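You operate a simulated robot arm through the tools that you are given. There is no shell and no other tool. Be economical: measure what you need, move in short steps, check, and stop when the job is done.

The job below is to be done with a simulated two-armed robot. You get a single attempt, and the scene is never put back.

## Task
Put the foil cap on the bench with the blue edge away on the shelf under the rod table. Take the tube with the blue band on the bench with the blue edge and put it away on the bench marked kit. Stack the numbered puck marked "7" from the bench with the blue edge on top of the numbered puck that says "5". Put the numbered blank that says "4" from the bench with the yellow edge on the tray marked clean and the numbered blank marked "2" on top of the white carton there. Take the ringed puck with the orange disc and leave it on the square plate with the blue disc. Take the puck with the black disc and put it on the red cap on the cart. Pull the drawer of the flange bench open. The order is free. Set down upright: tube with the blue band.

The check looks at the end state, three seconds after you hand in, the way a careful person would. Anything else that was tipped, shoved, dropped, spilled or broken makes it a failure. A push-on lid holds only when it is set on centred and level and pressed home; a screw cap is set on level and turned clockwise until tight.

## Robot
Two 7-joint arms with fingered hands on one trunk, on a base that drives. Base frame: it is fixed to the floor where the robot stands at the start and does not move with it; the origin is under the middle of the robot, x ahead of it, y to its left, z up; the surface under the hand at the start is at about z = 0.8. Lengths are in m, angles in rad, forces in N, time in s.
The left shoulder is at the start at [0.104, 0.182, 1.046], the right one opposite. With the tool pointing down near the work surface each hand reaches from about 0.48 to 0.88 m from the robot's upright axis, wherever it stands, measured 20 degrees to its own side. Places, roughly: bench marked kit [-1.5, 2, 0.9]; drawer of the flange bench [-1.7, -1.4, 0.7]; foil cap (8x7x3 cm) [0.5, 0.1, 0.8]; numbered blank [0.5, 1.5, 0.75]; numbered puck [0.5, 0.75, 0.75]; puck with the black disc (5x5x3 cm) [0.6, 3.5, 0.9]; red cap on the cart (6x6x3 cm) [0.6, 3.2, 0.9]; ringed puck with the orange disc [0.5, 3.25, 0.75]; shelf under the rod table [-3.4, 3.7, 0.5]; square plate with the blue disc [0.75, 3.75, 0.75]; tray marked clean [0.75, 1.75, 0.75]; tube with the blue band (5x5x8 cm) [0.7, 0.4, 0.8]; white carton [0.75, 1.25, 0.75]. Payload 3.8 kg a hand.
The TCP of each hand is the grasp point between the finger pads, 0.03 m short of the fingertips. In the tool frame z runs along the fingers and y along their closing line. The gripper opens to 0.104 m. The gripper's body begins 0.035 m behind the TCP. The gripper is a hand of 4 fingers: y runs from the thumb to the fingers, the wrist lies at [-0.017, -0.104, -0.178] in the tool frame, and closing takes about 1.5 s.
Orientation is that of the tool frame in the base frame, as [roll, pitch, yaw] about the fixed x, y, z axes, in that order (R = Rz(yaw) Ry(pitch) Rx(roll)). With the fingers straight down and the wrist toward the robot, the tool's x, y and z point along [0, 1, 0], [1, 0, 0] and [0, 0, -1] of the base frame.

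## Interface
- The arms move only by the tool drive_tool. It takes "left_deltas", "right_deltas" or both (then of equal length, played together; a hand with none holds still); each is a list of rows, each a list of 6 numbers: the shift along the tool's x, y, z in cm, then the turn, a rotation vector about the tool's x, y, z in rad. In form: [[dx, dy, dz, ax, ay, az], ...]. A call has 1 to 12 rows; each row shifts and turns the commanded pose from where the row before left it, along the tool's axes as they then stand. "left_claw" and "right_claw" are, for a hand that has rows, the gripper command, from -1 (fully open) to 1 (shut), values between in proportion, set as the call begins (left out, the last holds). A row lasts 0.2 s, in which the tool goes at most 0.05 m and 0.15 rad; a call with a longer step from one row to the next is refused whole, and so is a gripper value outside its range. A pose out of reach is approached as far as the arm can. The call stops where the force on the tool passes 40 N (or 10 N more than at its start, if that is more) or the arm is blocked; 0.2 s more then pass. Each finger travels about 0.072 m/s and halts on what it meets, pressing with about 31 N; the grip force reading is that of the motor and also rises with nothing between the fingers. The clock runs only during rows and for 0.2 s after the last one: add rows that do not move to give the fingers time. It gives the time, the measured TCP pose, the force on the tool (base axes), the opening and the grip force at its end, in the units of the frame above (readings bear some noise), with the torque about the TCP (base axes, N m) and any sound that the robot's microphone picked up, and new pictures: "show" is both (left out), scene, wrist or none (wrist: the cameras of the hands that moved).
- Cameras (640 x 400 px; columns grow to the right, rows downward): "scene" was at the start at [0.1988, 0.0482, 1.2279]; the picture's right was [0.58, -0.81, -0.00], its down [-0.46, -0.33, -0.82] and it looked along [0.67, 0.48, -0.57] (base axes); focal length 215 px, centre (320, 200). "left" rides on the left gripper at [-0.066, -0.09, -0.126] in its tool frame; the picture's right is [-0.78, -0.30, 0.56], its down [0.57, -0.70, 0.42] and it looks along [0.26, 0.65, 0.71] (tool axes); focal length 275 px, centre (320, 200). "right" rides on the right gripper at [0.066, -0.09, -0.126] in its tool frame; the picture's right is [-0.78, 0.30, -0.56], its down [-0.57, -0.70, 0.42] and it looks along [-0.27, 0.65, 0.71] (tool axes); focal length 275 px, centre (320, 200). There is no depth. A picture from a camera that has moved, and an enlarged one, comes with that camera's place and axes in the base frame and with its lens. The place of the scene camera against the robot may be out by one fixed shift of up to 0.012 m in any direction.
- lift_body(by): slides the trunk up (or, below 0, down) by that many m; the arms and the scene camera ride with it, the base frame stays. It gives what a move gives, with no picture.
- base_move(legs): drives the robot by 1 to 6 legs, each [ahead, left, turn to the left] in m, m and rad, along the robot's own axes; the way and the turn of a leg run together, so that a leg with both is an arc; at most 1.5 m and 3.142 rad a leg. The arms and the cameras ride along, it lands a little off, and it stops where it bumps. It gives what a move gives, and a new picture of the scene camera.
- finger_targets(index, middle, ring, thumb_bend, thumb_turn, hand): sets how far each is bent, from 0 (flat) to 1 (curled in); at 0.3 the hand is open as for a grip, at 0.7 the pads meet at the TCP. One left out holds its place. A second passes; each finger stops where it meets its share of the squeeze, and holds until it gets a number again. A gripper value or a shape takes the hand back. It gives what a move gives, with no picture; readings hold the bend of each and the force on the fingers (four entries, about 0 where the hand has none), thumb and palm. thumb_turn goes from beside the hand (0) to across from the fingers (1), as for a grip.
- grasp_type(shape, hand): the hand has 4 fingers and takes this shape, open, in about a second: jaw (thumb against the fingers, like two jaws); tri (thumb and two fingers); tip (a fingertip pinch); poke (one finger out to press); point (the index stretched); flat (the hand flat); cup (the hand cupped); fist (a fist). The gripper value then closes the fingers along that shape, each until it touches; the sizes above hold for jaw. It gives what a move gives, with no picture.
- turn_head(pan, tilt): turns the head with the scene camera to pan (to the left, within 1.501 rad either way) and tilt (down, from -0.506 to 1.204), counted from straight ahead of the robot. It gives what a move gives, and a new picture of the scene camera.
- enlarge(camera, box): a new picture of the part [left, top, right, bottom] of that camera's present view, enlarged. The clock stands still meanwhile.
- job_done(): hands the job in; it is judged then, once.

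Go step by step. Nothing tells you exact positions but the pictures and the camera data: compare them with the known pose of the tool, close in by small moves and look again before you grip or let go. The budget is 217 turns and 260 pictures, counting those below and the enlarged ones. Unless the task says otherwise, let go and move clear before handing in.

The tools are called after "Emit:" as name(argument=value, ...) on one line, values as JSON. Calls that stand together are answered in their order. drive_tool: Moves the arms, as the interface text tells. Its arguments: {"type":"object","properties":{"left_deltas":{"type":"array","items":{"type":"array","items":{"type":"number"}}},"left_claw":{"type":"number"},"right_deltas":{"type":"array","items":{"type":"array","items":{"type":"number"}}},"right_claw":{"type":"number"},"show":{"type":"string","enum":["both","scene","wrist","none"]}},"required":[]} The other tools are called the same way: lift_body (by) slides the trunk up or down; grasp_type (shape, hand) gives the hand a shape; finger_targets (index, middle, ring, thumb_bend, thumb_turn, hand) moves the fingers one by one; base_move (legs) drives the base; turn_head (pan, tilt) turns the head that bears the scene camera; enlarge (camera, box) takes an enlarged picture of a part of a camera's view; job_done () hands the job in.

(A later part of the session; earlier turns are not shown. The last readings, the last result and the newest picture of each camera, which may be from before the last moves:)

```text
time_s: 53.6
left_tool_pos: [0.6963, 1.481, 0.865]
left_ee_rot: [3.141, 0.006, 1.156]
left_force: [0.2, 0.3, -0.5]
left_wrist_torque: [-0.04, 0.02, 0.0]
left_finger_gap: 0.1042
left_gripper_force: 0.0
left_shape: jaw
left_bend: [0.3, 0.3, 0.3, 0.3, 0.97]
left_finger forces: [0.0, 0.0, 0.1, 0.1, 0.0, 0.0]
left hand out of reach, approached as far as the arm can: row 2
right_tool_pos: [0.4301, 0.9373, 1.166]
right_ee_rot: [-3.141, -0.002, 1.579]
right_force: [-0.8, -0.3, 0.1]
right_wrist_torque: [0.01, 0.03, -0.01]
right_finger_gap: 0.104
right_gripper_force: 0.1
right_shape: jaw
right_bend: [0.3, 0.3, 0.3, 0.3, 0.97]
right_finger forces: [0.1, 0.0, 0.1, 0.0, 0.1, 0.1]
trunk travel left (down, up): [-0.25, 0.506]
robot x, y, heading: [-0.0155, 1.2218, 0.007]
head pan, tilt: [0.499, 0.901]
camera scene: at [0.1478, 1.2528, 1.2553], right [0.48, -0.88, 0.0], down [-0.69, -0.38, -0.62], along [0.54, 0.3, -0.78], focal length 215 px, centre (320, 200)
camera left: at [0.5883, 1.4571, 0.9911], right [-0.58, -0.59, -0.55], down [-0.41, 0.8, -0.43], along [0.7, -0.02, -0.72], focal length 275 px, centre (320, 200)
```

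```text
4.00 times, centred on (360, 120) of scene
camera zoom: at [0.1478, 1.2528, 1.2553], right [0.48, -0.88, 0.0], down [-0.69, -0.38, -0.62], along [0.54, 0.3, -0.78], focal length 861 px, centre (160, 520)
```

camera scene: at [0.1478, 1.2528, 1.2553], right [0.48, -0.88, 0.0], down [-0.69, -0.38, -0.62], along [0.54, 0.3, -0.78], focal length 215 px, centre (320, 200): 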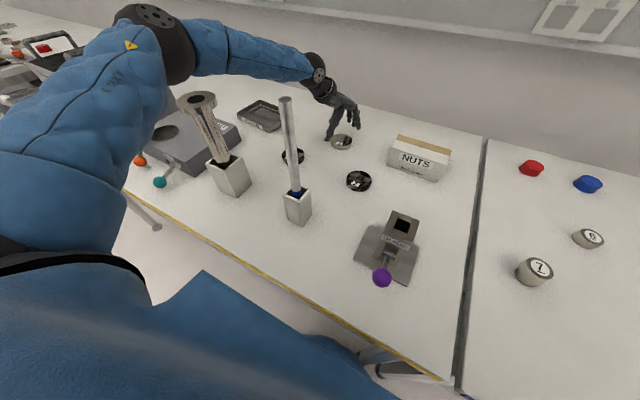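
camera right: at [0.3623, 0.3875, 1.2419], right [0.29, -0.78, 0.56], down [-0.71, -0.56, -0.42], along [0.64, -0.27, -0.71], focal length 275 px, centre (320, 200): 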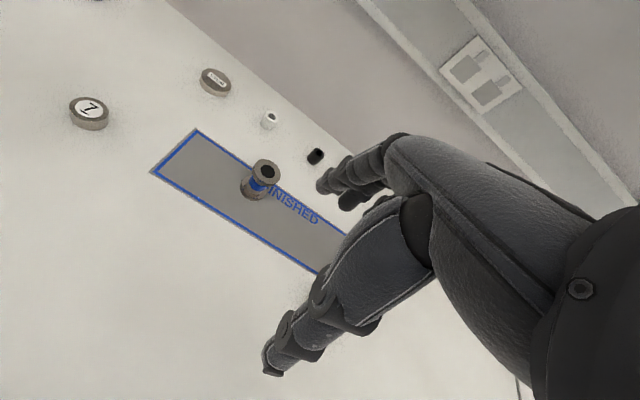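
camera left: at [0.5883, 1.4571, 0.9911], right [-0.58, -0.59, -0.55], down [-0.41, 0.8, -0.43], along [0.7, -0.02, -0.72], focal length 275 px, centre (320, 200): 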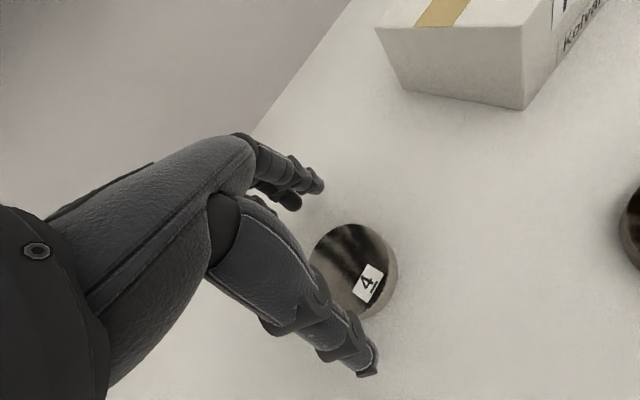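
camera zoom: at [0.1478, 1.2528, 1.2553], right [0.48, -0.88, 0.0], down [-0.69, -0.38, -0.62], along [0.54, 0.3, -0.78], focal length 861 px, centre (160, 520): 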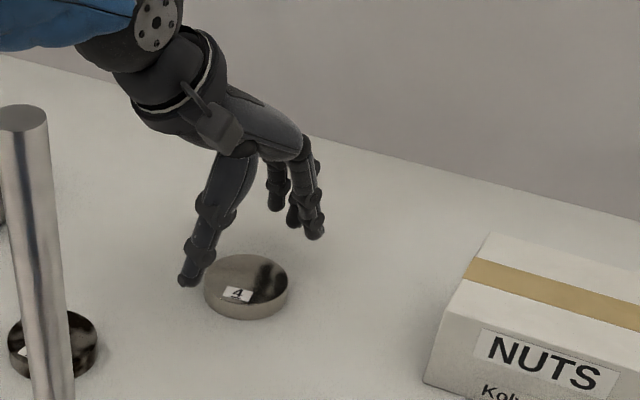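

Centred on the disc. Lower the trunk 0.025 to reach grasp height.

Emit:
lift_body(by=-0.025)

Emit:
drive_tool(left_deltas=[[0, 0, 0.4, 0, 0, 0]])

Emit:
enlarge(camera="scene", box=[280, 70, 440, 170])

```text
time_s: 54.3
left_tool_pos: [0.6957, 1.4824, 0.8425]
left_ee_rot: [3.141, 0.006, 1.157]
left_force: [0.4, 0.9, -0.8]
left_wrist_torque: [-0.01, -0.01, 0.01]
left_finger_gap: 0.1039
left_gripper_force: 0.1
left_shape: jaw
left_bend: [0.3, 0.3, 0.3, 0.3, 0.97]
left_finger forces: [0.0, 0.0, 0.0, 0.1, 0.1, 0.1]
right_tool_pos: [0.4286, 0.9381, 1.14]
right_ee_rot: [3.14, 0.001, 1.578]
right_force: [-0.2, -0.6, 0.5]
right_wrist_torque: [0.01, 0.0, 0.0]
right_finger_gap: 0.1039
right_gripper_force: 0.1
right_shape: jaw
right_bend: [0.3, 0.3, 0.3, 0.3, 0.97]
right_finger forces: [0.0, 0.0, 0.1, 0.0, 0.0, 0.1]
trunk travel left (down, up): [-0.225, 0.531]
robot x, y, heading: [-0.0207, 1.2189, 0.003]
head pan, tilt: [0.499, 0.901]
```

```text
time_s: 54.7
left_tool_pos: [0.6956, 1.4813, 0.8395]
left_ee_rot: [-3.141, 0.005, 1.158]
left_force: [-0.2, -0.1, -0.4]
left_wrist_torque: [0.01, 0.0, -0.04]
left_finger_gap: 0.1038
left_gripper_force: 0.1
left_shape: jaw
left_bend: [0.3, 0.3, 0.3, 0.3, 0.97]
left_finger forces: [0.0, 0.1, 0.0, 0.1, 0.2, 0.0]
right_tool_pos: [0.4301, 0.9373, 1.1412]
right_ee_rot: [-3.141, 0.001, 1.576]
right_force: [-0.8, 0.4, 0.2]
right_wrist_torque: [0.01, -0.06, -0.04]
right_finger_gap: 0.1038
right_gripper_force: 0.2
right_shape: jaw
right_bend: [0.3, 0.3, 0.3, 0.3, 0.97]
right_finger forces: [0.0, 0.0, 0.0, 0.1, 0.0, 0.0]
trunk travel left (down, up): [-0.225, 0.531]
robot x, y, heading: [-0.0228, 1.2187, 0.003]
head pan, tilt: [0.499, 0.901]
camera scene: at [0.1593, 1.2528, 1.2297], right [0.48, -0.88, 0.0], down [-0.69, -0.38, -0.62], along [0.54, 0.3, -0.78], focal length 215 px, centre (320, 200)
camera left: at [0.5888, 1.4577, 0.9636], right [-0.58, -0.59, -0.55], down [-0.41, 0.8, -0.43], along [0.7, -0.02, -0.72], focal length 275 px, centre (320, 200)
```

scene: 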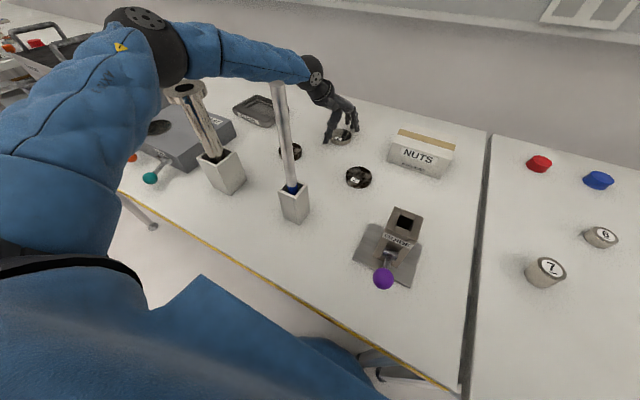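
left: 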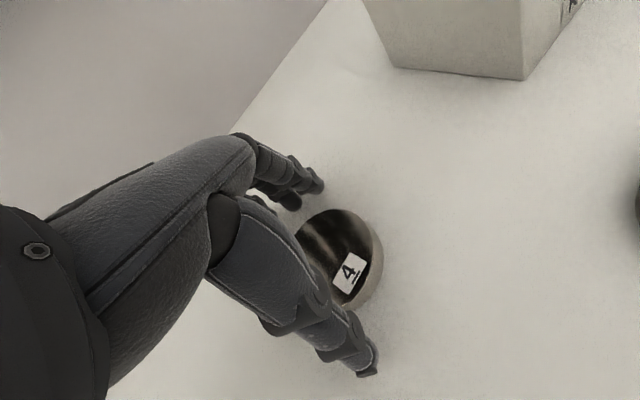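

```text
4.00 times, centred on (360, 120) of scene
camera zoom: at [0.1593, 1.2528, 1.2297], right [0.48, -0.88, 0.0], down [-0.69, -0.38, -0.62], along [0.54, 0.3, -0.78], focal length 861 px, centre (160, 520)
```

zoom: 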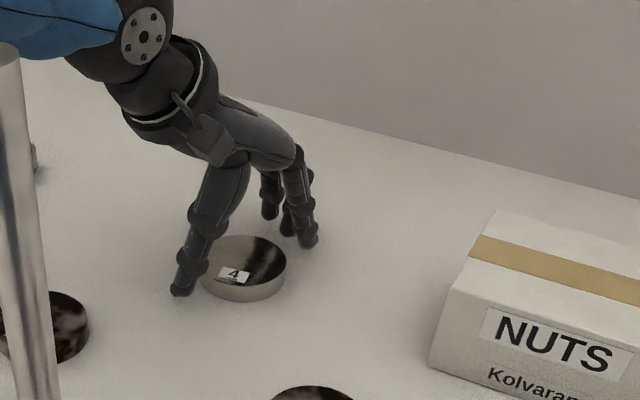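

Emit:
drive_tool(left_deltas=[[-0.6, -0.3, 0.3, 0, 0, 0], [0, 0, 0, 0, 0, 0]], show="none")

Emit:
drive_tool(left_deltas=[[0, 0, 0, 0, 0, 0], [0, 0, 0, 0, 0, 0], [0, 0, 0, 0, 0, 0], [0, 0, 0, 0, 0, 0], [0, 0, 0, 0, 0, 0], [0, 0, 0, 0, 0, 0], [0, 0, 0, 0, 0, 0]], left_claw=1, show="wrist")

```text
time_s: 55.3
left_tool_pos: [0.6911, 1.479, 0.8347]
left_ee_rot: [-3.139, 0.004, 1.155]
left_force: [0.2, -0.4, 0.6]
left_wrist_torque: [0.0, -0.01, 0.0]
left_finger_gap: 0.1037
left_gripper_force: 0.0
left_shape: jaw
left_bend: [0.3, 0.3, 0.3, 0.3, 0.97]
left_finger forces: [0.0, 0.1, 0.0, 0.1, 0.0, 0.0]
right_tool_pos: [0.4303, 0.9373, 1.1405]
right_ee_rot: [-3.141, 0.0, 1.577]
right_force: [0.2, 0.1, 0.7]
right_wrist_torque: [0.01, 0.0, 0.02]
right_finger_gap: 0.1037
right_gripper_force: 0.0
right_shape: jaw
right_bend: [0.3, 0.3, 0.3, 0.3, 0.97]
right_finger forces: [0.0, 0.0, 0.0, 0.0, 0.0, 0.0]
trunk travel left (down, up): [-0.225, 0.531]
robot x, y, heading: [-0.0187, 1.2207, 0.006]
head pan, tilt: [0.499, 0.901]
```

```text
time_s: 56.9
left_tool_pos: [0.6923, 1.4769, 0.8356]
left_ee_rot: [-3.141, 0.005, 1.156]
left_force: [-0.6, -1.2, -0.1]
left_wrist_torque: [-0.01, 0.03, -0.02]
left_finger_gap: 0.0601
left_gripper_force: 31.4
left_shape: jaw
left_bend: [0.73, 0.37, 0.4, 0.68, 0.99]
left_finger forces: [15.4, 9.0, 4.1, 0.1, 27.7, 0.1]
right_tool_pos: [0.429, 0.9371, 1.1408]
right_ee_rot: [3.141, 0.0, 1.578]
right_force: [-0.4, 0.9, -0.7]
right_wrist_torque: [-0.02, 0.03, 0.0]
right_finger_gap: 0.1037
right_gripper_force: 0.2
right_shape: jaw
right_bend: [0.3, 0.3, 0.3, 0.3, 0.97]
right_finger forces: [0.0, 0.0, 0.0, 0.0, 0.1, 0.0]
trunk travel left (down, up): [-0.225, 0.531]
robot x, y, heading: [-0.0254, 1.2147, 0.005]
head pan, tilt: [0.499, 0.901]
camera left: at [0.5839, 1.4535, 0.96], right [-0.59, -0.59, -0.55], down [-0.41, 0.8, -0.43], along [0.7, -0.02, -0.72], focal length 275 px, centre (320, 200)
```

left: 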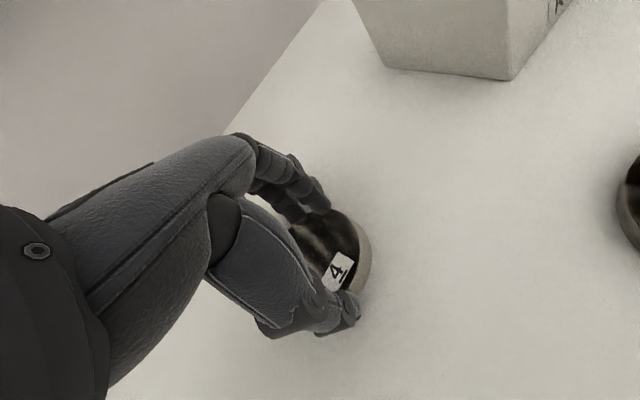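

Gripped. Lift it 10 cm and check.

Emit:
drive_tool(left_deltas=[[0, 0, -2, 0, 0, 0], [0, -0.5, -4, 0, 0, 0], [0, -1, -4, 0, 0, 0]])

```text
time_s: 57.7
left_tool_pos: [0.6765, 1.4826, 0.9353]
left_ee_rot: [-3.139, 0.008, 1.157]
left_force: [0.3, 0.2, -5.0]
left_wrist_torque: [-0.02, 0.0, 0.0]
left_finger_gap: 0.0601
left_gripper_force: 31.1
left_shape: jaw
left_bend: [0.73, 0.37, 0.4, 0.68, 0.99]
left_finger forces: [15.5, 9.1, 4.3, 0.0, 27.7, 0.1]
right_tool_pos: [0.4285, 0.9378, 1.1411]
right_ee_rot: [3.141, 0.0, 1.578]
right_force: [0.5, 0.9, -0.2]
right_wrist_torque: [-0.01, -0.03, 0.03]
right_finger_gap: 0.104
right_gripper_force: 0.0
right_shape: jaw
right_bend: [0.3, 0.3, 0.3, 0.3, 0.97]
right_finger forces: [0.0, 0.0, 0.0, 0.1, 0.1, 0.0]
trunk travel left (down, up): [-0.225, 0.531]
robot x, y, heading: [-0.0189, 1.219, 0.005]
head pan, tilt: [0.499, 0.901]
camera scene: at [0.1591, 1.2529, 1.2298], right [0.48, -0.88, 0.0], down [-0.69, -0.38, -0.62], along [0.54, 0.3, -0.78], focal length 215 px, centre (320, 200)
camera left: at [0.5696, 1.4586, 1.0607], right [-0.59, -0.59, -0.55], down [-0.41, 0.8, -0.43], along [0.7, -0.02, -0.72], focal length 275 px, centre (320, 200)
```

scene: 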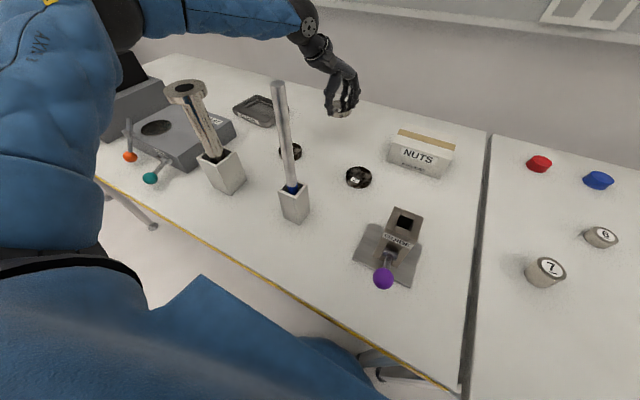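
left: 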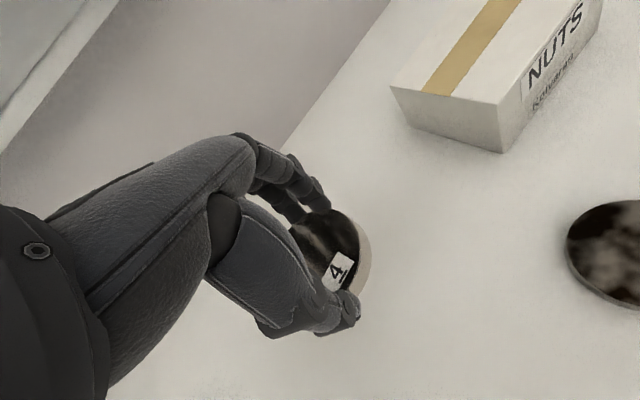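

Held (5 N). Raise the trunk 0.18 for clearance, drive left 0.28 to face the tray.

Emit:
lift_body(by=0.18)

Emit:
base_move(legs=[[0, 0.28, -0.003]])

Emit:
enlarge(camera="left", box=[0, 0, 640, 400])

```text
time_s: 59.7
left_tool_pos: [0.6706, 1.4843, 1.1311]
left_ee_rot: [3.118, -0.007, 1.156]
left_force: [0.0, -0.1, -4.3]
left_wrist_torque: [-0.02, 0.06, 0.0]
left_finger_gap: 0.06
left_gripper_force: 30.6
left_shape: jaw
left_bend: [0.73, 0.37, 0.4, 0.68, 0.99]
left_finger forces: [15.3, 9.1, 4.3, 0.0, 27.7, 0.0]
right_tool_pos: [0.4307, 0.938, 1.3213]
right_ee_rot: [-3.141, -0.001, 1.58]
right_force: [0.3, -0.3, -0.3]
right_wrist_torque: [0.0, -0.04, 0.0]
right_finger_gap: 0.104
right_gripper_force: 0.1
right_shape: jaw
right_bend: [0.3, 0.3, 0.3, 0.3, 0.97]
right_finger forces: [0.0, 0.0, 0.0, 0.0, 0.1, 0.0]
trunk travel left (down, up): [-0.405, 0.351]
robot x, y, heading: [-0.0196, 1.2194, -0.0]
head pan, tilt: [0.499, 0.901]
```

```text
time_s: 61.7
left_tool_pos: [0.6702, 1.7706, 1.1331]
left_ee_rot: [3.115, -0.006, 1.154]
left_force: [-0.7, 0.6, -4.8]
left_wrist_torque: [-0.04, 0.01, -0.01]
left_finger_gap: 0.0604
left_gripper_force: 30.8
left_shape: jaw
left_bend: [0.73, 0.37, 0.4, 0.68, 0.99]
left_finger forces: [15.3, 9.2, 4.3, 0.0, 27.7, 0.0]
right_tool_pos: [0.4293, 1.2244, 1.3209]
right_ee_rot: [-3.139, 0.002, 1.576]
right_force: [-0.5, 0.4, 0.4]
right_wrist_torque: [-0.01, -0.01, 0.0]
right_finger_gap: 0.104
right_gripper_force: 0.0
right_shape: jaw
right_bend: [0.3, 0.3, 0.3, 0.3, 0.97]
right_finger forces: [0.0, 0.0, 0.0, 0.1, 0.0, 0.0]
trunk travel left (down, up): [-0.405, 0.351]
robot x, y, heading: [-0.0192, 1.5063, 0.004]
head pan, tilt: [0.499, 0.901]
camera scene: at [0.0929, 1.5397, 1.4126], right [0.48, -0.88, 0.0], down [-0.69, -0.38, -0.62], along [0.54, 0.3, -0.78], focal length 215 px, centre (320, 200)
```

scene: 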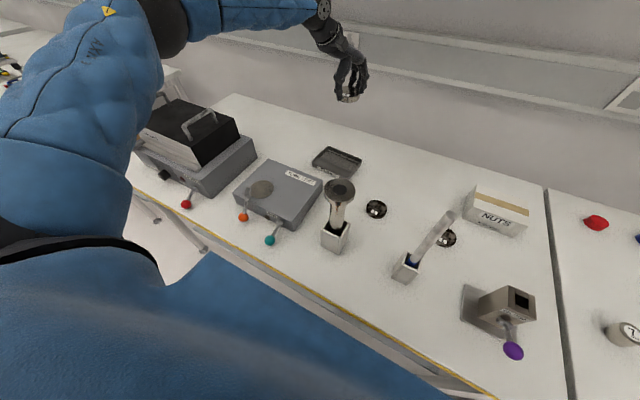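

```text
1.00 times, centred on (320, 200) of left (not enlarged: the box is as wide or as high as the picture)
camera zoom: at [0.5586, 1.7469, 1.2553], right [-0.57, -0.59, -0.57], down [-0.4, 0.8, -0.44], along [0.72, -0.02, -0.7], focal length 275 px, centre (320, 200)
```

zoom: 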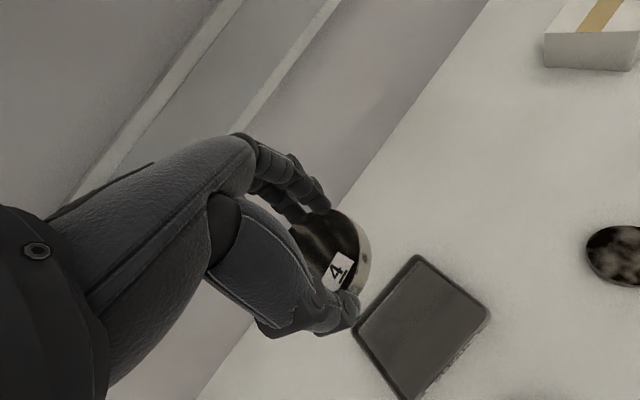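

Blank 4 is near the tray (≈[0.69–0.72,1.80]). Lower the trunk and re-measure.

Emit:
lift_body(by=-0.18)

Emit:
drive_tool(left_deltas=[[0, 0, 0, 0, 0, 0], [0, 0, 0.5, 0, 0, 0]])

```text
time_s: 63.7
left_tool_pos: [0.6694, 1.7697, 0.9544]
left_ee_rot: [3.117, -0.005, 1.156]
left_force: [-1.0, -0.2, -3.6]
left_wrist_torque: [-0.01, 0.0, 0.0]
left_finger_gap: 0.06
left_gripper_force: 30.9
left_shape: jaw
left_bend: [0.73, 0.37, 0.4, 0.68, 0.99]
left_finger forces: [15.3, 9.1, 4.3, 0.0, 27.7, 0.1]
right_tool_pos: [0.4287, 1.2231, 1.1412]
right_ee_rot: [3.141, 0.0, 1.578]
right_force: [0.0, -0.1, 0.2]
right_wrist_torque: [0.03, 0.0, 0.01]
right_finger_gap: 0.1038
right_gripper_force: 0.1
right_shape: jaw
right_bend: [0.3, 0.3, 0.3, 0.3, 0.97]
right_finger forces: [0.1, 0.0, 0.0, 0.1, 0.0, 0.0]
trunk travel left (down, up): [-0.225, 0.531]
robot x, y, heading: [-0.0232, 1.5038, 0.001]
head pan, tilt: [0.499, 0.901]
```

```text
time_s: 64.3
left_tool_pos: [0.6702, 1.7695, 0.9482]
left_ee_rot: [3.115, -0.005, 1.156]
left_force: [-0.3, -0.4, -5.5]
left_wrist_torque: [-0.04, 0.05, -0.03]
left_finger_gap: 0.06
left_gripper_force: 31.0
left_shape: jaw
left_bend: [0.73, 0.37, 0.4, 0.68, 0.99]
left_finger forces: [15.4, 9.0, 4.5, 0.1, 27.8, 0.1]
right_tool_pos: [0.43, 1.2223, 1.1412]
right_ee_rot: [-3.141, 0.001, 1.577]
right_force: [-0.2, -0.3, 0.0]
right_wrist_torque: [0.02, 0.0, -0.02]
right_finger_gap: 0.1039
right_gripper_force: 0.1
right_shape: jaw
right_bend: [0.3, 0.3, 0.3, 0.3, 0.97]
right_finger forces: [0.1, 0.0, 0.1, 0.0, 0.0, 0.1]
trunk travel left (down, up): [-0.225, 0.531]
robot x, y, heading: [-0.0225, 1.5071, 0.002]
head pan, tilt: [0.499, 0.901]
camera scene: at [0.1593, 1.5389, 1.2295], right [0.48, -0.88, 0.0], down [-0.69, -0.38, -0.62], along [0.54, 0.3, -0.78], focal length 215 px, centre (320, 200)
camera left: at [0.5587, 1.746, 1.0706], right [-0.57, -0.59, -0.57], down [-0.4, 0.8, -0.44], along [0.72, -0.02, -0.7], focal length 275 px, centre (320, 200)
```

scene: 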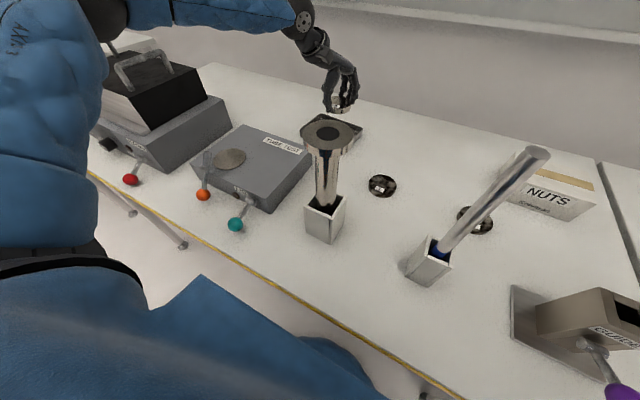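
left: 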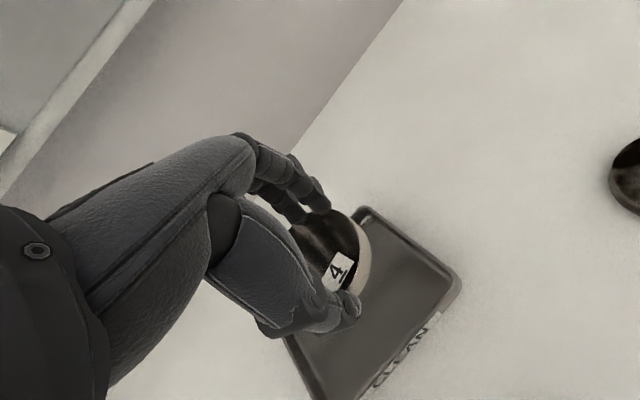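

Tray centre ≈[0.687,1.80]; disc is at ≈[0.670,1.765]. Shift 3.7 cm and descend partway.

Emit:
drive_tool(left_deltas=[[1.8, 0.1, 0, 0, 0, 0], [1.9, 0.1, 0, 0, 0, 0], [0, 0, 2.5, 0, 0, 0], [0, 0, 2.5, 0, 0, 0]])

Emit:
enlarge(camera="scene", box=[260, 70, 420, 170])

```text
time_s: 65.3
left_tool_pos: [0.6867, 1.8027, 0.8973]
left_ee_rot: [3.119, -0.005, 1.156]
left_force: [-0.4, 0.0, -4.3]
left_wrist_torque: [0.0, 0.05, -0.01]
left_finger_gap: 0.06
left_gripper_force: 30.9
left_shape: jaw
left_bend: [0.73, 0.37, 0.4, 0.68, 0.99]
left_finger forces: [15.4, 9.1, 4.4, 0.1, 27.7, 0.1]
right_tool_pos: [0.4299, 1.2236, 1.1396]
right_ee_rot: [-3.14, 0.001, 1.579]
right_force: [-0.1, -0.2, -0.1]
right_wrist_torque: [0.01, -0.02, 0.02]
right_finger_gap: 0.104
right_gripper_force: 0.0
right_shape: jaw
right_bend: [0.3, 0.3, 0.3, 0.3, 0.97]
right_finger forces: [0.0, 0.0, 0.1, 0.0, 0.0, 0.0]
trunk travel left (down, up): [-0.225, 0.531]
robot x, y, heading: [-0.0199, 1.508, 0.006]
head pan, tilt: [0.499, 0.901]
camera scene: at [0.1594, 1.5391, 1.2294], right [0.48, -0.88, 0.0], down [-0.69, -0.38, -0.62], along [0.54, 0.3, -0.78], focal length 215 px, centre (320, 200)
camera left: at [0.5758, 1.7795, 1.0194], right [-0.57, -0.59, -0.57], down [-0.4, 0.8, -0.44], along [0.72, -0.02, -0.7], focal length 275 px, centre (320, 200)
```

scene: 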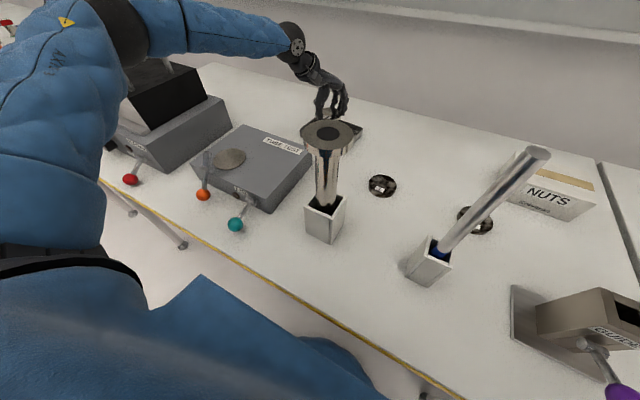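
left: 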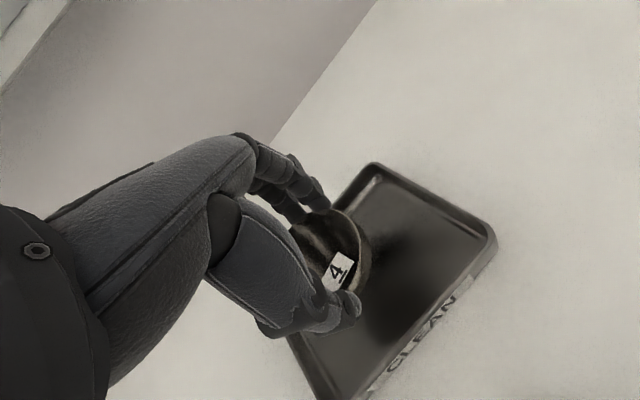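

```text
4.00 times, centred on (340, 120) of scene
camera zoom: at [0.1594, 1.5391, 1.2294], right [0.48, -0.88, 0.0], down [-0.69, -0.38, -0.62], along [0.54, 0.3, -0.78], focal length 861 px, centre (240, 520)
```

zoom: 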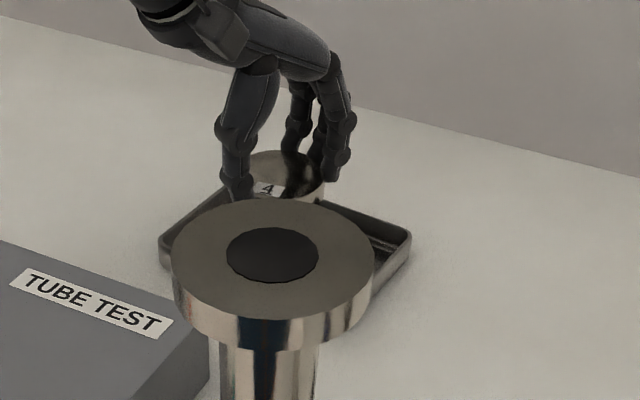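

Well centred over the tray. Descend to just above the floor, then feel for contact.

Emit:
drive_tool(left_deltas=[[0, 0, 2.5, 0, 0, 0], [0, 0, 2, 0, 0, 0], [0, 0, 0.5, 0, 0, 0], [0, 0, 0.2, 0, 0, 0], [0, 0, 0.2, 0, 0, 0]], show="wrist")

Emit:
enlarge(camera="scene", box=[260, 70, 420, 170])

```text
time_s: 66.5
left_tool_pos: [0.6881, 1.8017, 0.8441]
left_ee_rot: [3.115, -0.007, 1.155]
left_force: [-0.1, -0.3, -4.4]
left_wrist_torque: [-0.02, 0.06, -0.02]
left_finger_gap: 0.0602
left_gripper_force: 31.4
left_shape: jaw
left_bend: [0.73, 0.37, 0.4, 0.68, 0.99]
left_finger forces: [15.4, 9.2, 4.4, 0.1, 27.8, 0.0]
right_tool_pos: [0.43, 1.2227, 1.141]
right_ee_rot: [-3.14, 0.001, 1.578]
right_force: [0.0, -0.4, 0.2]
right_wrist_torque: [-0.01, -0.02, 0.0]
right_finger_gap: 0.1037
right_gripper_force: 0.0
right_shape: jaw
right_bend: [0.3, 0.3, 0.3, 0.3, 0.97]
right_finger forces: [0.1, 0.0, 0.1, 0.1, 0.0, 0.0]
trunk travel left (down, up): [-0.225, 0.531]
robot x, y, heading: [-0.0223, 1.5053, 0.003]
head pan, tilt: [0.499, 0.901]
camera left: at [0.5778, 1.7784, 0.9662], right [-0.57, -0.59, -0.57], down [-0.4, 0.8, -0.44], along [0.72, -0.02, -0.7], focal length 275 px, centre (320, 200)
```

left: 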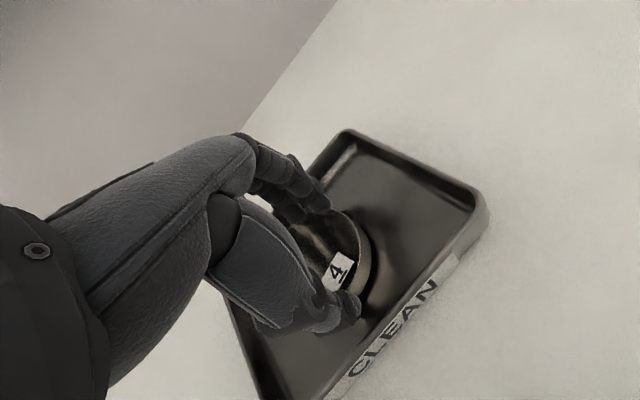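

```text
4.00 times, centred on (340, 120) of scene
camera zoom: at [0.1592, 1.5389, 1.2295], right [0.48, -0.88, 0.0], down [-0.69, -0.38, -0.62], along [0.54, 0.3, -0.78], focal length 861 px, centre (240, 520)
```

zoom: 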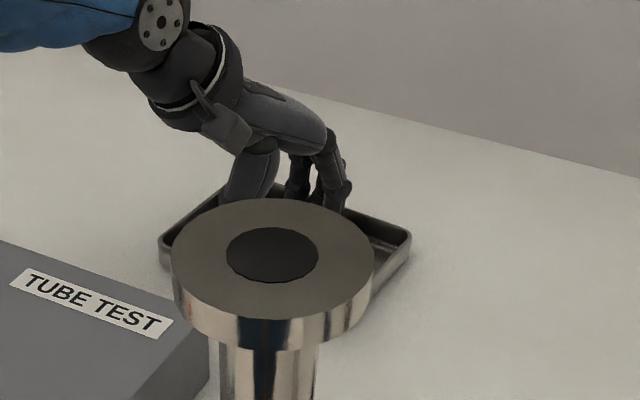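

Emit:
drive_tool(left_deltas=[[0, 0, 0.2, 0, 0, 0], [0, 0, 0.2, 0, 0, 0], [0, 0, 0.1, 0, 0, 0]], show="none")

```text
time_s: 67.3
left_tool_pos: [0.6898, 1.8016, 0.84]
left_ee_rot: [3.113, -0.005, 1.156]
left_force: [-0.1, 0.3, -2.5]
left_wrist_torque: [0.0, 0.11, -0.03]
left_finger_gap: 0.0599
left_gripper_force: 30.7
left_shape: jaw
left_bend: [0.73, 0.37, 0.4, 0.68, 0.99]
left_finger forces: [15.4, 9.0, 4.4, 0.1, 28.0, 0.0]
right_tool_pos: [0.4302, 1.2237, 1.1403]
right_ee_rot: [-3.139, 0.0, 1.577]
right_force: [-0.5, 0.0, -0.1]
right_wrist_torque: [-0.03, -0.01, 0.01]
right_finger_gap: 0.104
right_gripper_force: 0.0
right_shape: jaw
right_bend: [0.3, 0.3, 0.3, 0.3, 0.97]
right_finger forces: [0.0, 0.0, 0.2, 0.0, 0.1, 0.1]
trunk travel left (down, up): [-0.225, 0.531]
robot x, y, heading: [-0.0211, 1.5051, 0.001]
head pan, tilt: [0.499, 0.901]
```

Contact begins. Open partially so the fingers clear the disc without hitting the rim, then rise.

Emit:
drive_tool(left_deltas=[[0, 0, 0, 0, 0, 0], [0, 0, 0, 0, 0, 0], [0, 0, 0, 0, 0, 0]], left_claw=-0.4, show="wrist")

```text
time_s: 68.1
left_tool_pos: [0.6899, 1.8016, 0.8397]
left_ee_rot: [3.115, -0.005, 1.156]
left_force: [0.5, -0.1, 0.1]
left_wrist_torque: [0.0, -0.01, -0.03]
left_finger_gap: 0.073
left_gripper_force: 0.1
left_shape: jaw
left_bend: [0.27, 0.37, 0.34, 0.57, 0.99]
left_finger forces: [0.1, 0.6, 0.0, 0.1, 0.0, 0.0]
right_tool_pos: [0.4293, 1.2231, 1.1396]
right_ee_rot: [3.141, 0.0, 1.576]
right_force: [-0.1, 0.1, 0.0]
right_wrist_torque: [-0.02, 0.01, 0.03]
right_finger_gap: 0.104
right_gripper_force: 0.0
right_shape: jaw
right_bend: [0.3, 0.3, 0.3, 0.3, 0.97]
right_finger forces: [0.0, 0.1, 0.0, 0.0, 0.0, 0.0]
trunk travel left (down, up): [-0.225, 0.531]
robot x, y, heading: [-0.0269, 1.5032, 0.003]
head pan, tilt: [0.499, 0.901]
camera left: at [0.5782, 1.7782, 0.9617], right [-0.57, -0.59, -0.57], down [-0.4, 0.8, -0.44], along [0.72, -0.02, -0.69], focal length 275 px, centre (320, 200)
```

left: 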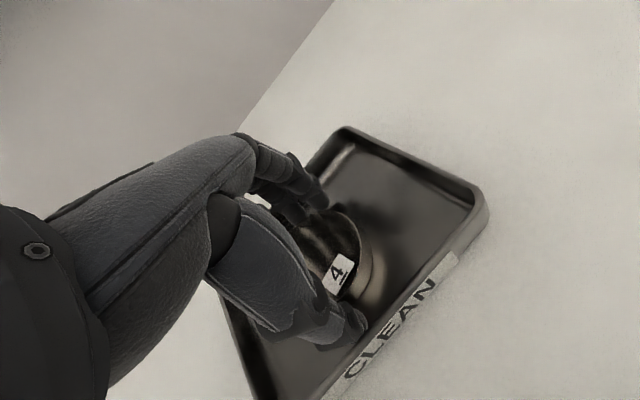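

Released. Rise straight up and check the blank.

Emit:
drive_tool(left_deltas=[[0, 0, -1, 0, 0, 0], [0, 0, -2, 0, 0, 0], [0, 0, -4, 0, 0, 0], [0, 0, -4, 0, 0, 0]])

```text
time_s: 69.1
left_tool_pos: [0.6859, 1.8011, 0.9506]
left_ee_rot: [3.116, -0.007, 1.156]
left_force: [-0.3, 0.2, 0.2]
left_wrist_torque: [0.03, -0.02, -0.01]
left_finger_gap: 0.0728
left_gripper_force: 0.1
left_shape: jaw
left_bend: [0.27, 0.37, 0.34, 0.57, 0.99]
left_finger forces: [0.0, 0.0, 0.0, 0.1, 0.0, 0.0]
right_tool_pos: [0.4283, 1.2232, 1.1407]
right_ee_rot: [3.14, -0.001, 1.578]
right_force: [0.7, 0.4, 0.0]
right_wrist_torque: [-0.03, 0.0, 0.01]
right_finger_gap: 0.1037
right_gripper_force: 0.1
right_shape: jaw
right_bend: [0.3, 0.3, 0.3, 0.3, 0.97]
right_finger forces: [0.1, 0.0, 0.1, 0.1, 0.0, 0.0]
trunk travel left (down, up): [-0.225, 0.531]
robot x, y, heading: [-0.023, 1.5068, 0.003]
head pan, tilt: [0.499, 0.901]
camera scene: at [0.1581, 1.5384, 1.2297], right [0.48, -0.88, 0.0], down [-0.69, -0.38, -0.62], along [0.54, 0.3, -0.78], focal length 215 px, centre (320, 200)
camera left: at [0.5745, 1.7776, 1.0721], right [-0.57, -0.59, -0.57], down [-0.4, 0.8, -0.44], along [0.72, -0.02, -0.7], focal length 275 px, centre (320, 200)
```

scene: 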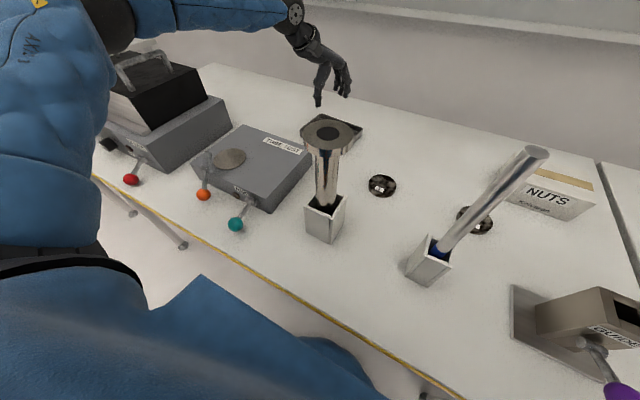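
left: 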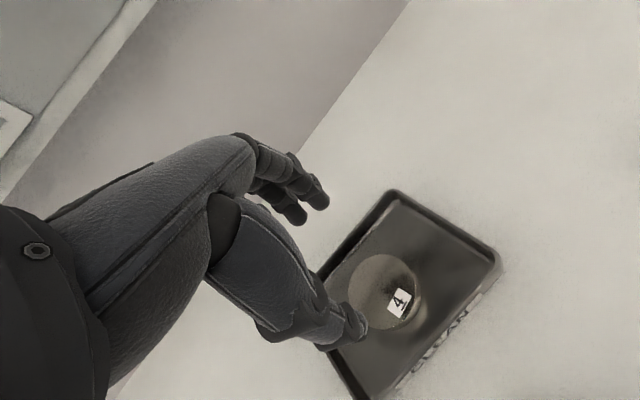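

Blank 4 lies in the CLEAN tray. Next, blank 2 with the right hand: lower trunk slightly, yaw the right hand left and move above it.

Emit:
drive_tool(left_deltas=[[0, 0, -4, 0, 0, 0], [0, 0, 0, 0, 0, 0], [0, 0, 0, 0, 0, 0]], right_deltas=[[0, 0, 0, 0, 0, -0.14], [0, 0, 0, 0, 0, -0.14], [0, 0, 0, 0, 0, -0.14]], left_claw=-1, show="none")

Emit:
drive_tool(right_deltas=[[1.3, 2.9, 2, 0, 0, 0], [1.3, 2.9, 3, 0, 0, 0], [1.3, 2.9, 3, 0, 0, 0], [1.3, 2.9, 3, 0, 0, 0], [1.3, 2.9, 3, 0, 0, 0], [1.2, 2.7, 3, 0, 0, 0]])

```text
time_s: 69.9
left_tool_pos: [0.685, 1.8017, 0.9882]
left_ee_rot: [3.113, -0.007, 1.156]
left_force: [-0.3, 1.2, -0.2]
left_wrist_torque: [0.03, 0.0, 0.03]
left_finger_gap: 0.1034
left_gripper_force: 0.0
left_shape: jaw
left_bend: [0.3, 0.3, 0.3, 0.3, 0.97]
left_finger forces: [0.0, 0.1, 0.0, 0.1, 0.0, 0.1]
right_tool_pos: [0.4287, 1.2226, 1.1414]
right_ee_rot: [3.14, 0.003, 2.0]
right_force: [0.1, 0.6, -1.2]
right_wrist_torque: [-0.02, 0.01, -0.02]
right_finger_gap: 0.1041
right_gripper_force: 0.1
right_shape: jaw
right_bend: [0.3, 0.3, 0.3, 0.3, 0.97]
right_finger forces: [0.0, 0.0, 0.0, 0.0, 0.0, 0.1]
trunk travel left (down, up): [-0.225, 0.531]
robot x, y, heading: [-0.0214, 1.5017, 0.002]
head pan, tilt: [0.499, 0.901]
```

```text
time_s: 71.3
left_tool_pos: [0.6851, 1.8025, 0.9873]
left_ee_rot: [3.117, -0.005, 1.154]
left_force: [0.8, 0.0, 0.3]
left_wrist_torque: [0.01, -0.02, 0.0]
left_finger_gap: 0.1038
left_gripper_force: 0.1
left_shape: jaw
left_bend: [0.3, 0.3, 0.3, 0.3, 0.97]
left_finger forces: [0.0, 0.0, 0.0, 0.1, 0.0, 0.0]
right_tool_pos: [0.5535, 1.3631, 0.9678]
right_ee_rot: [-3.139, 0.001, 1.996]
right_force: [-1.2, 0.3, 0.3]
right_wrist_torque: [0.03, 0.01, -0.01]
right_finger_gap: 0.1039
right_gripper_force: 0.1
right_shape: jaw
right_bend: [0.3, 0.3, 0.3, 0.3, 0.97]
right_finger forces: [0.0, 0.0, 0.0, 0.0, 0.0, 0.0]
trunk travel left (down, up): [-0.225, 0.531]
robot x, y, heading: [-0.0216, 1.5053, 0.007]
head pan, tilt: [0.499, 0.901]
camera scene: at [0.1591, 1.5389, 1.2295], right [0.48, -0.88, 0.0], down [-0.69, -0.38, -0.62], along [0.54, 0.3, -0.78], focal length 215 px, centre (320, 200)
camera right: at [0.4453, 1.3869, 1.0947], right [0.59, -0.58, 0.56], down [-0.4, -0.81, -0.42], along [0.7, 0.03, -0.71], focal length 275 px, centre (320, 200)
```

scene: 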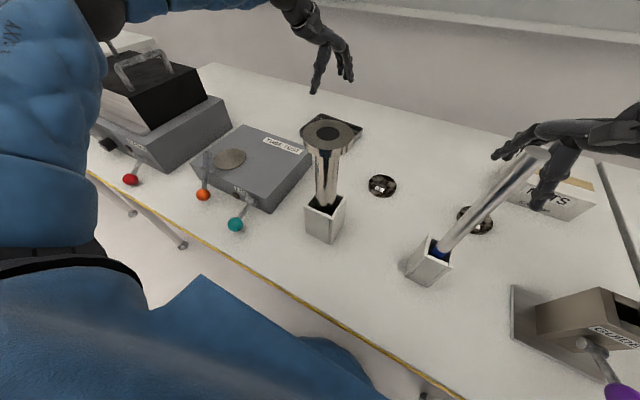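
right: 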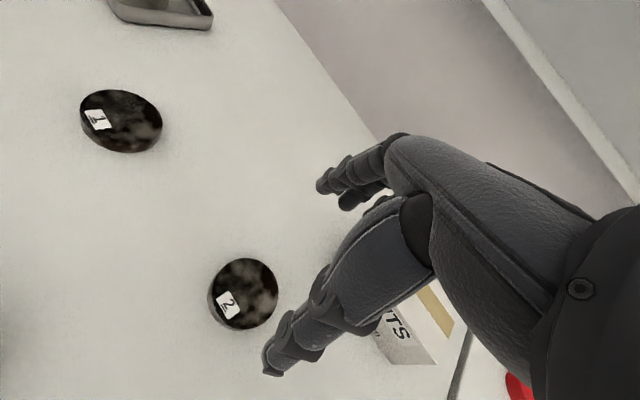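

Blank 2 at ≈[0.558,1.364]; hand is over it. Descend and re-check.

Emit:
drive_tool(right_deltas=[[0, 0.3, 4, 0, 0, 0], [0, 0, 4, 0, 0, 0], [0, 0, 3, 0, 0, 0]], show="wrist")

```text
time_s: 72.1
left_tool_pos: [0.6854, 1.8015, 0.9874]
left_ee_rot: [3.116, -0.005, 1.156]
left_force: [-0.1, 0.0, -0.3]
left_wrist_torque: [0.03, 0.0, -0.01]
left_finger_gap: 0.1035
left_gripper_force: 0.0
left_shape: jaw
left_bend: [0.3, 0.3, 0.3, 0.3, 0.97]
left_finger forces: [0.1, 0.1, 0.0, 0.0, 0.0, 0.0]
right_tool_pos: [0.5553, 1.3659, 0.8598]
right_ee_rot: [-3.14, 0.0, 1.996]
right_force: [0.4, 0.2, -0.6]
right_wrist_torque: [-0.01, 0.02, -0.05]
right_finger_gap: 0.1038
right_gripper_force: 0.0
right_shape: jaw
right_bend: [0.3, 0.3, 0.3, 0.3, 0.97]
right_finger forces: [0.0, 0.1, 0.0, 0.1, 0.0, 0.1]
trunk travel left (down, up): [-0.225, 0.531]
robot x, y, heading: [-0.0239, 1.504, 0.006]
head pan, tilt: [0.499, 0.901]
camera right: at [0.447, 1.3881, 0.9857], right [0.59, -0.58, 0.56], down [-0.4, -0.81, -0.42], along [0.7, 0.03, -0.71], focal length 275 px, centre (320, 200)
```

right: 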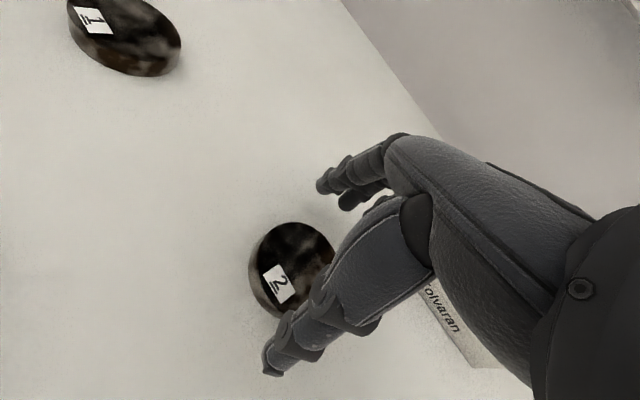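

Emit:
drive_tool(right_deltas=[[0, 0, 2, 0, 0, 0], [-0.2, 0, 0.45, 0, 0, 0], [0, 0, 0, 0, 0, 0]], show="none")

Emit:
drive_tool(right_deltas=[[0, 0, 0, 0, 0, 0], [0, 0, 0, 0, 0, 0], [0, 0, 0, 0, 0, 0], [0, 0, 0, 0, 0, 0], [0, 0, 0, 0, 0, 0], [0, 0, 0, 0, 0, 0], [0, 0, 0, 0, 0, 0]], right_claw=1, show="wrist")

```text
time_s: 72.9
left_tool_pos: [0.6829, 1.8037, 0.9901]
left_ee_rot: [3.111, -0.005, 1.155]
left_force: [-0.3, 0.2, 0.6]
left_wrist_torque: [0.0, 0.0, 0.02]
left_finger_gap: 0.1037
left_gripper_force: 0.1
left_shape: jaw
left_bend: [0.3, 0.3, 0.3, 0.3, 0.97]
left_finger forces: [0.0, 0.1, 0.1, 0.1, 0.1, 0.1]
right_tool_pos: [0.5633, 1.3612, 0.8544]
right_ee_rot: [3.109, 0.009, 1.989]
right_force: [-0.4, -1.0, 0.6]
right_wrist_torque: [-0.02, -0.02, 0.01]
right_finger_gap: 0.104
right_gripper_force: 0.1
right_shape: jaw
right_bend: [0.3, 0.3, 0.3, 0.3, 0.97]
right_finger forces: [0.0, 0.0, 0.1, 0.0, 0.0, 0.1]
trunk travel left (down, up): [-0.225, 0.531]
robot x, y, heading: [-0.0228, 1.5064, 0.002]
head pan, tilt: [0.499, 0.901]
```

```text
time_s: 74.5
left_tool_pos: [0.6835, 1.8041, 0.9893]
left_ee_rot: [3.112, -0.005, 1.155]
left_force: [0.3, 0.6, 0.7]
left_wrist_torque: [0.01, -0.01, -0.06]
left_finger_gap: 0.1037
left_gripper_force: 0.1
left_shape: jaw
left_bend: [0.3, 0.3, 0.3, 0.3, 0.97]
left_finger forces: [0.0, 0.0, 0.1, 0.1, 0.0, 0.1]
right_tool_pos: [0.5608, 1.3614, 0.854]
right_ee_rot: [3.106, 0.008, 1.988]
right_force: [0.2, -0.6, 0.1]
right_wrist_torque: [-0.02, 0.05, -0.02]
right_finger_gap: 0.0
right_gripper_force: 31.2
right_shape: jaw
right_bend: [0.7, 0.7, 0.7, 0.49, 1.0]
right_finger forces: [0.1, 0.0, 0.1, 0.1, 0.1, 0.1]
trunk travel left (down, up): [-0.225, 0.531]
robot x, y, heading: [-0.0234, 1.5046, -0.001]
head pan, tilt: [0.499, 0.901]
camera right: at [0.4498, 1.3846, 0.9764], right [0.57, -0.59, 0.57], down [-0.39, -0.81, -0.44], along [0.72, 0.02, -0.69], focal length 275 px, centre (320, 200)
```

right: 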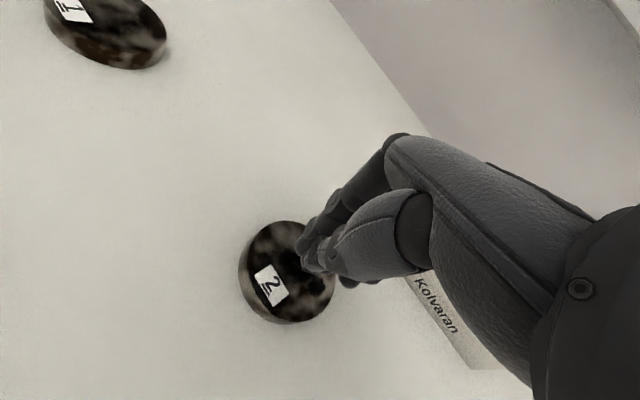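

The arm stopped short of depth and the pose skewed — likely the forearm touches something (GUIDE block?). Open and raise immediately, then look right.

Emit:
drive_tool(right_deltas=[[0, 0, -2, 0, 0, 0], [0, 0, -4, 0, 0, 0], [0, 0, -4, 0, 0, 0], [0, 0, -4, 0, 0, 0]], right_claw=1, show="none")

Emit:
turn_head(pan=-0.5, tilt=0.8)

```text
time_s: 75.5
left_tool_pos: [0.6842, 1.8025, 0.9882]
left_ee_rot: [3.114, -0.005, 1.156]
left_force: [-0.3, -0.1, 0.4]
left_wrist_torque: [0.0, -0.03, 0.0]
left_finger_gap: 0.1037
left_gripper_force: 0.0
left_shape: jaw
left_bend: [0.3, 0.3, 0.3, 0.3, 0.97]
left_finger forces: [0.1, 0.0, 0.0, 0.0, 0.0, 0.0]
right_tool_pos: [0.5564, 1.3633, 0.9735]
right_ee_rot: [-3.139, -0.001, 1.998]
right_force: [-0.3, 0.2, -0.4]
right_wrist_torque: [0.01, -0.01, 0.01]
right_finger_gap: 0.0001
right_gripper_force: 30.6
right_shape: jaw
right_bend: [0.7, 0.7, 0.7, 0.49, 1.0]
right_finger forces: [0.1, 0.0, 0.0, 0.0, 0.0, 0.1]
trunk travel left (down, up): [-0.225, 0.531]
robot x, y, heading: [-0.0201, 1.5071, 0.004]
head pan, tilt: [0.499, 0.901]
```

```text
time_s: 76.7
left_tool_pos: [0.6854, 1.8022, 0.9883]
left_ee_rot: [3.115, -0.005, 1.156]
left_force: [0.4, 0.0, -0.4]
left_wrist_torque: [0.01, 0.0, -0.02]
left_finger_gap: 0.1035
left_gripper_force: 0.0
left_shape: jaw
left_bend: [0.3, 0.3, 0.3, 0.3, 0.97]
left_finger forces: [0.1, 0.0, 0.0, 0.0, 0.0, 0.0]
right_tool_pos: [0.5561, 1.3637, 0.9742]
right_ee_rot: [-3.139, -0.001, 1.997]
right_force: [-0.4, 0.2, 1.0]
right_wrist_torque: [0.01, 0.01, -0.03]
right_finger_gap: 0.0
right_gripper_force: 30.7
right_shape: jaw
right_bend: [0.7, 0.7, 0.7, 0.49, 1.0]
right_finger forces: [0.1, 0.1, 0.0, 0.0, 0.0, 0.0]
trunk travel left (down, up): [-0.225, 0.531]
robot x, y, heading: [-0.0229, 1.5056, 0.004]
head pan, tilt: [-0.499, 0.799]
camera scene: at [0.1635, 1.464, 1.2375], right [-0.47, -0.88, 0.0], down [-0.63, 0.34, -0.7], along [0.61, -0.33, -0.72], focal length 215 px, centre (320, 200)
```

scene: 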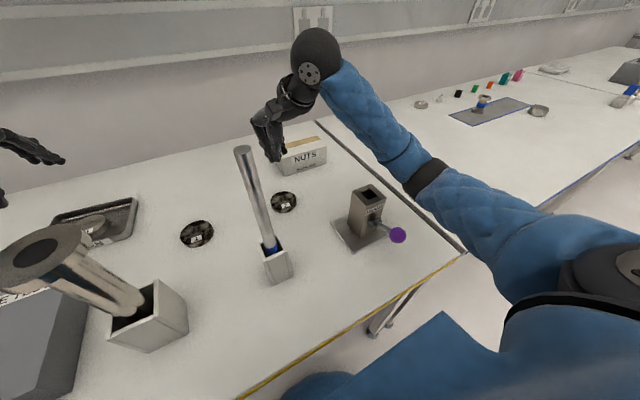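

The right arm passes over the GUIDE block and probably brushed it. Check whether GUIDE moved by reproducing the earlier view.

Emit:
turn_head(pan=0.499, tilt=0.901)

Emit:
enlarge(camera="scene", box=[380, 120, 640, 400])

```text
time_s: 78.0
left_tool_pos: [0.686, 1.8027, 0.9871]
left_ee_rot: [3.114, -0.004, 1.156]
left_force: [-0.8, -0.3, 0.2]
left_wrist_torque: [0.0, -0.02, -0.03]
left_finger_gap: 0.1033
left_gripper_force: 0.0
left_shape: jaw
left_bend: [0.3, 0.3, 0.3, 0.3, 0.97]
left_finger forces: [0.1, 0.0, 0.1, 0.0, 0.1, 0.1]
right_tool_pos: [0.5563, 1.3632, 0.9737]
right_ee_rot: [-3.141, 0.0, 1.998]
right_force: [0.3, 0.0, -0.1]
right_wrist_torque: [0.03, 0.0, 0.02]
right_finger_gap: 0.0002
right_gripper_force: 31.1
right_shape: jaw
right_bend: [0.7, 0.7, 0.7, 0.49, 1.0]
right_finger forces: [0.1, 0.0, 0.1, 0.0, 0.0, 0.0]
trunk travel left (down, up): [-0.225, 0.531]
robot x, y, heading: [-0.0263, 1.5029, 0.003]
head pan, tilt: [0.499, 0.901]
camera scene: at [0.1587, 1.5387, 1.2296], right [0.48, -0.88, 0.0], down [-0.69, -0.38, -0.62], along [0.54, 0.3, -0.78], focal length 215 px, centre (320, 200)
```

scene: 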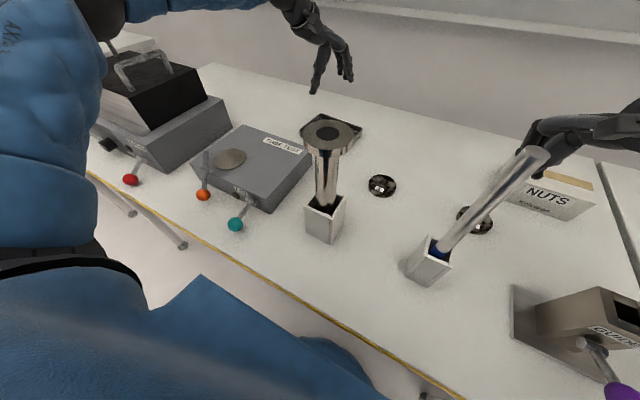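

```text
1.43 times, centred on (510, 260) of scene
camera zoom: at [0.1587, 1.5387, 1.2296], right [0.48, -0.88, 0.0], down [-0.69, -0.38, -0.62], along [0.54, 0.3, -0.78], focal length 308 px, centre (49, 114)
```

zoom: 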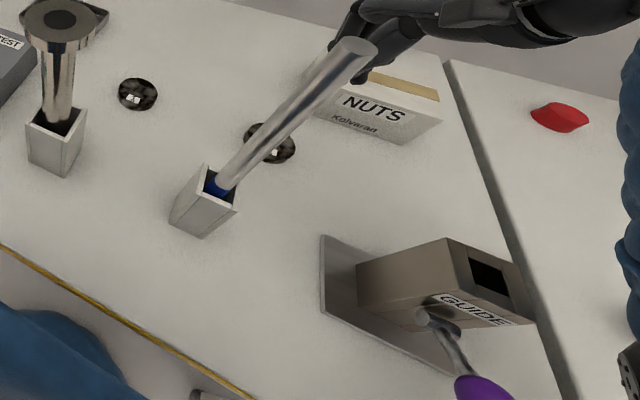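

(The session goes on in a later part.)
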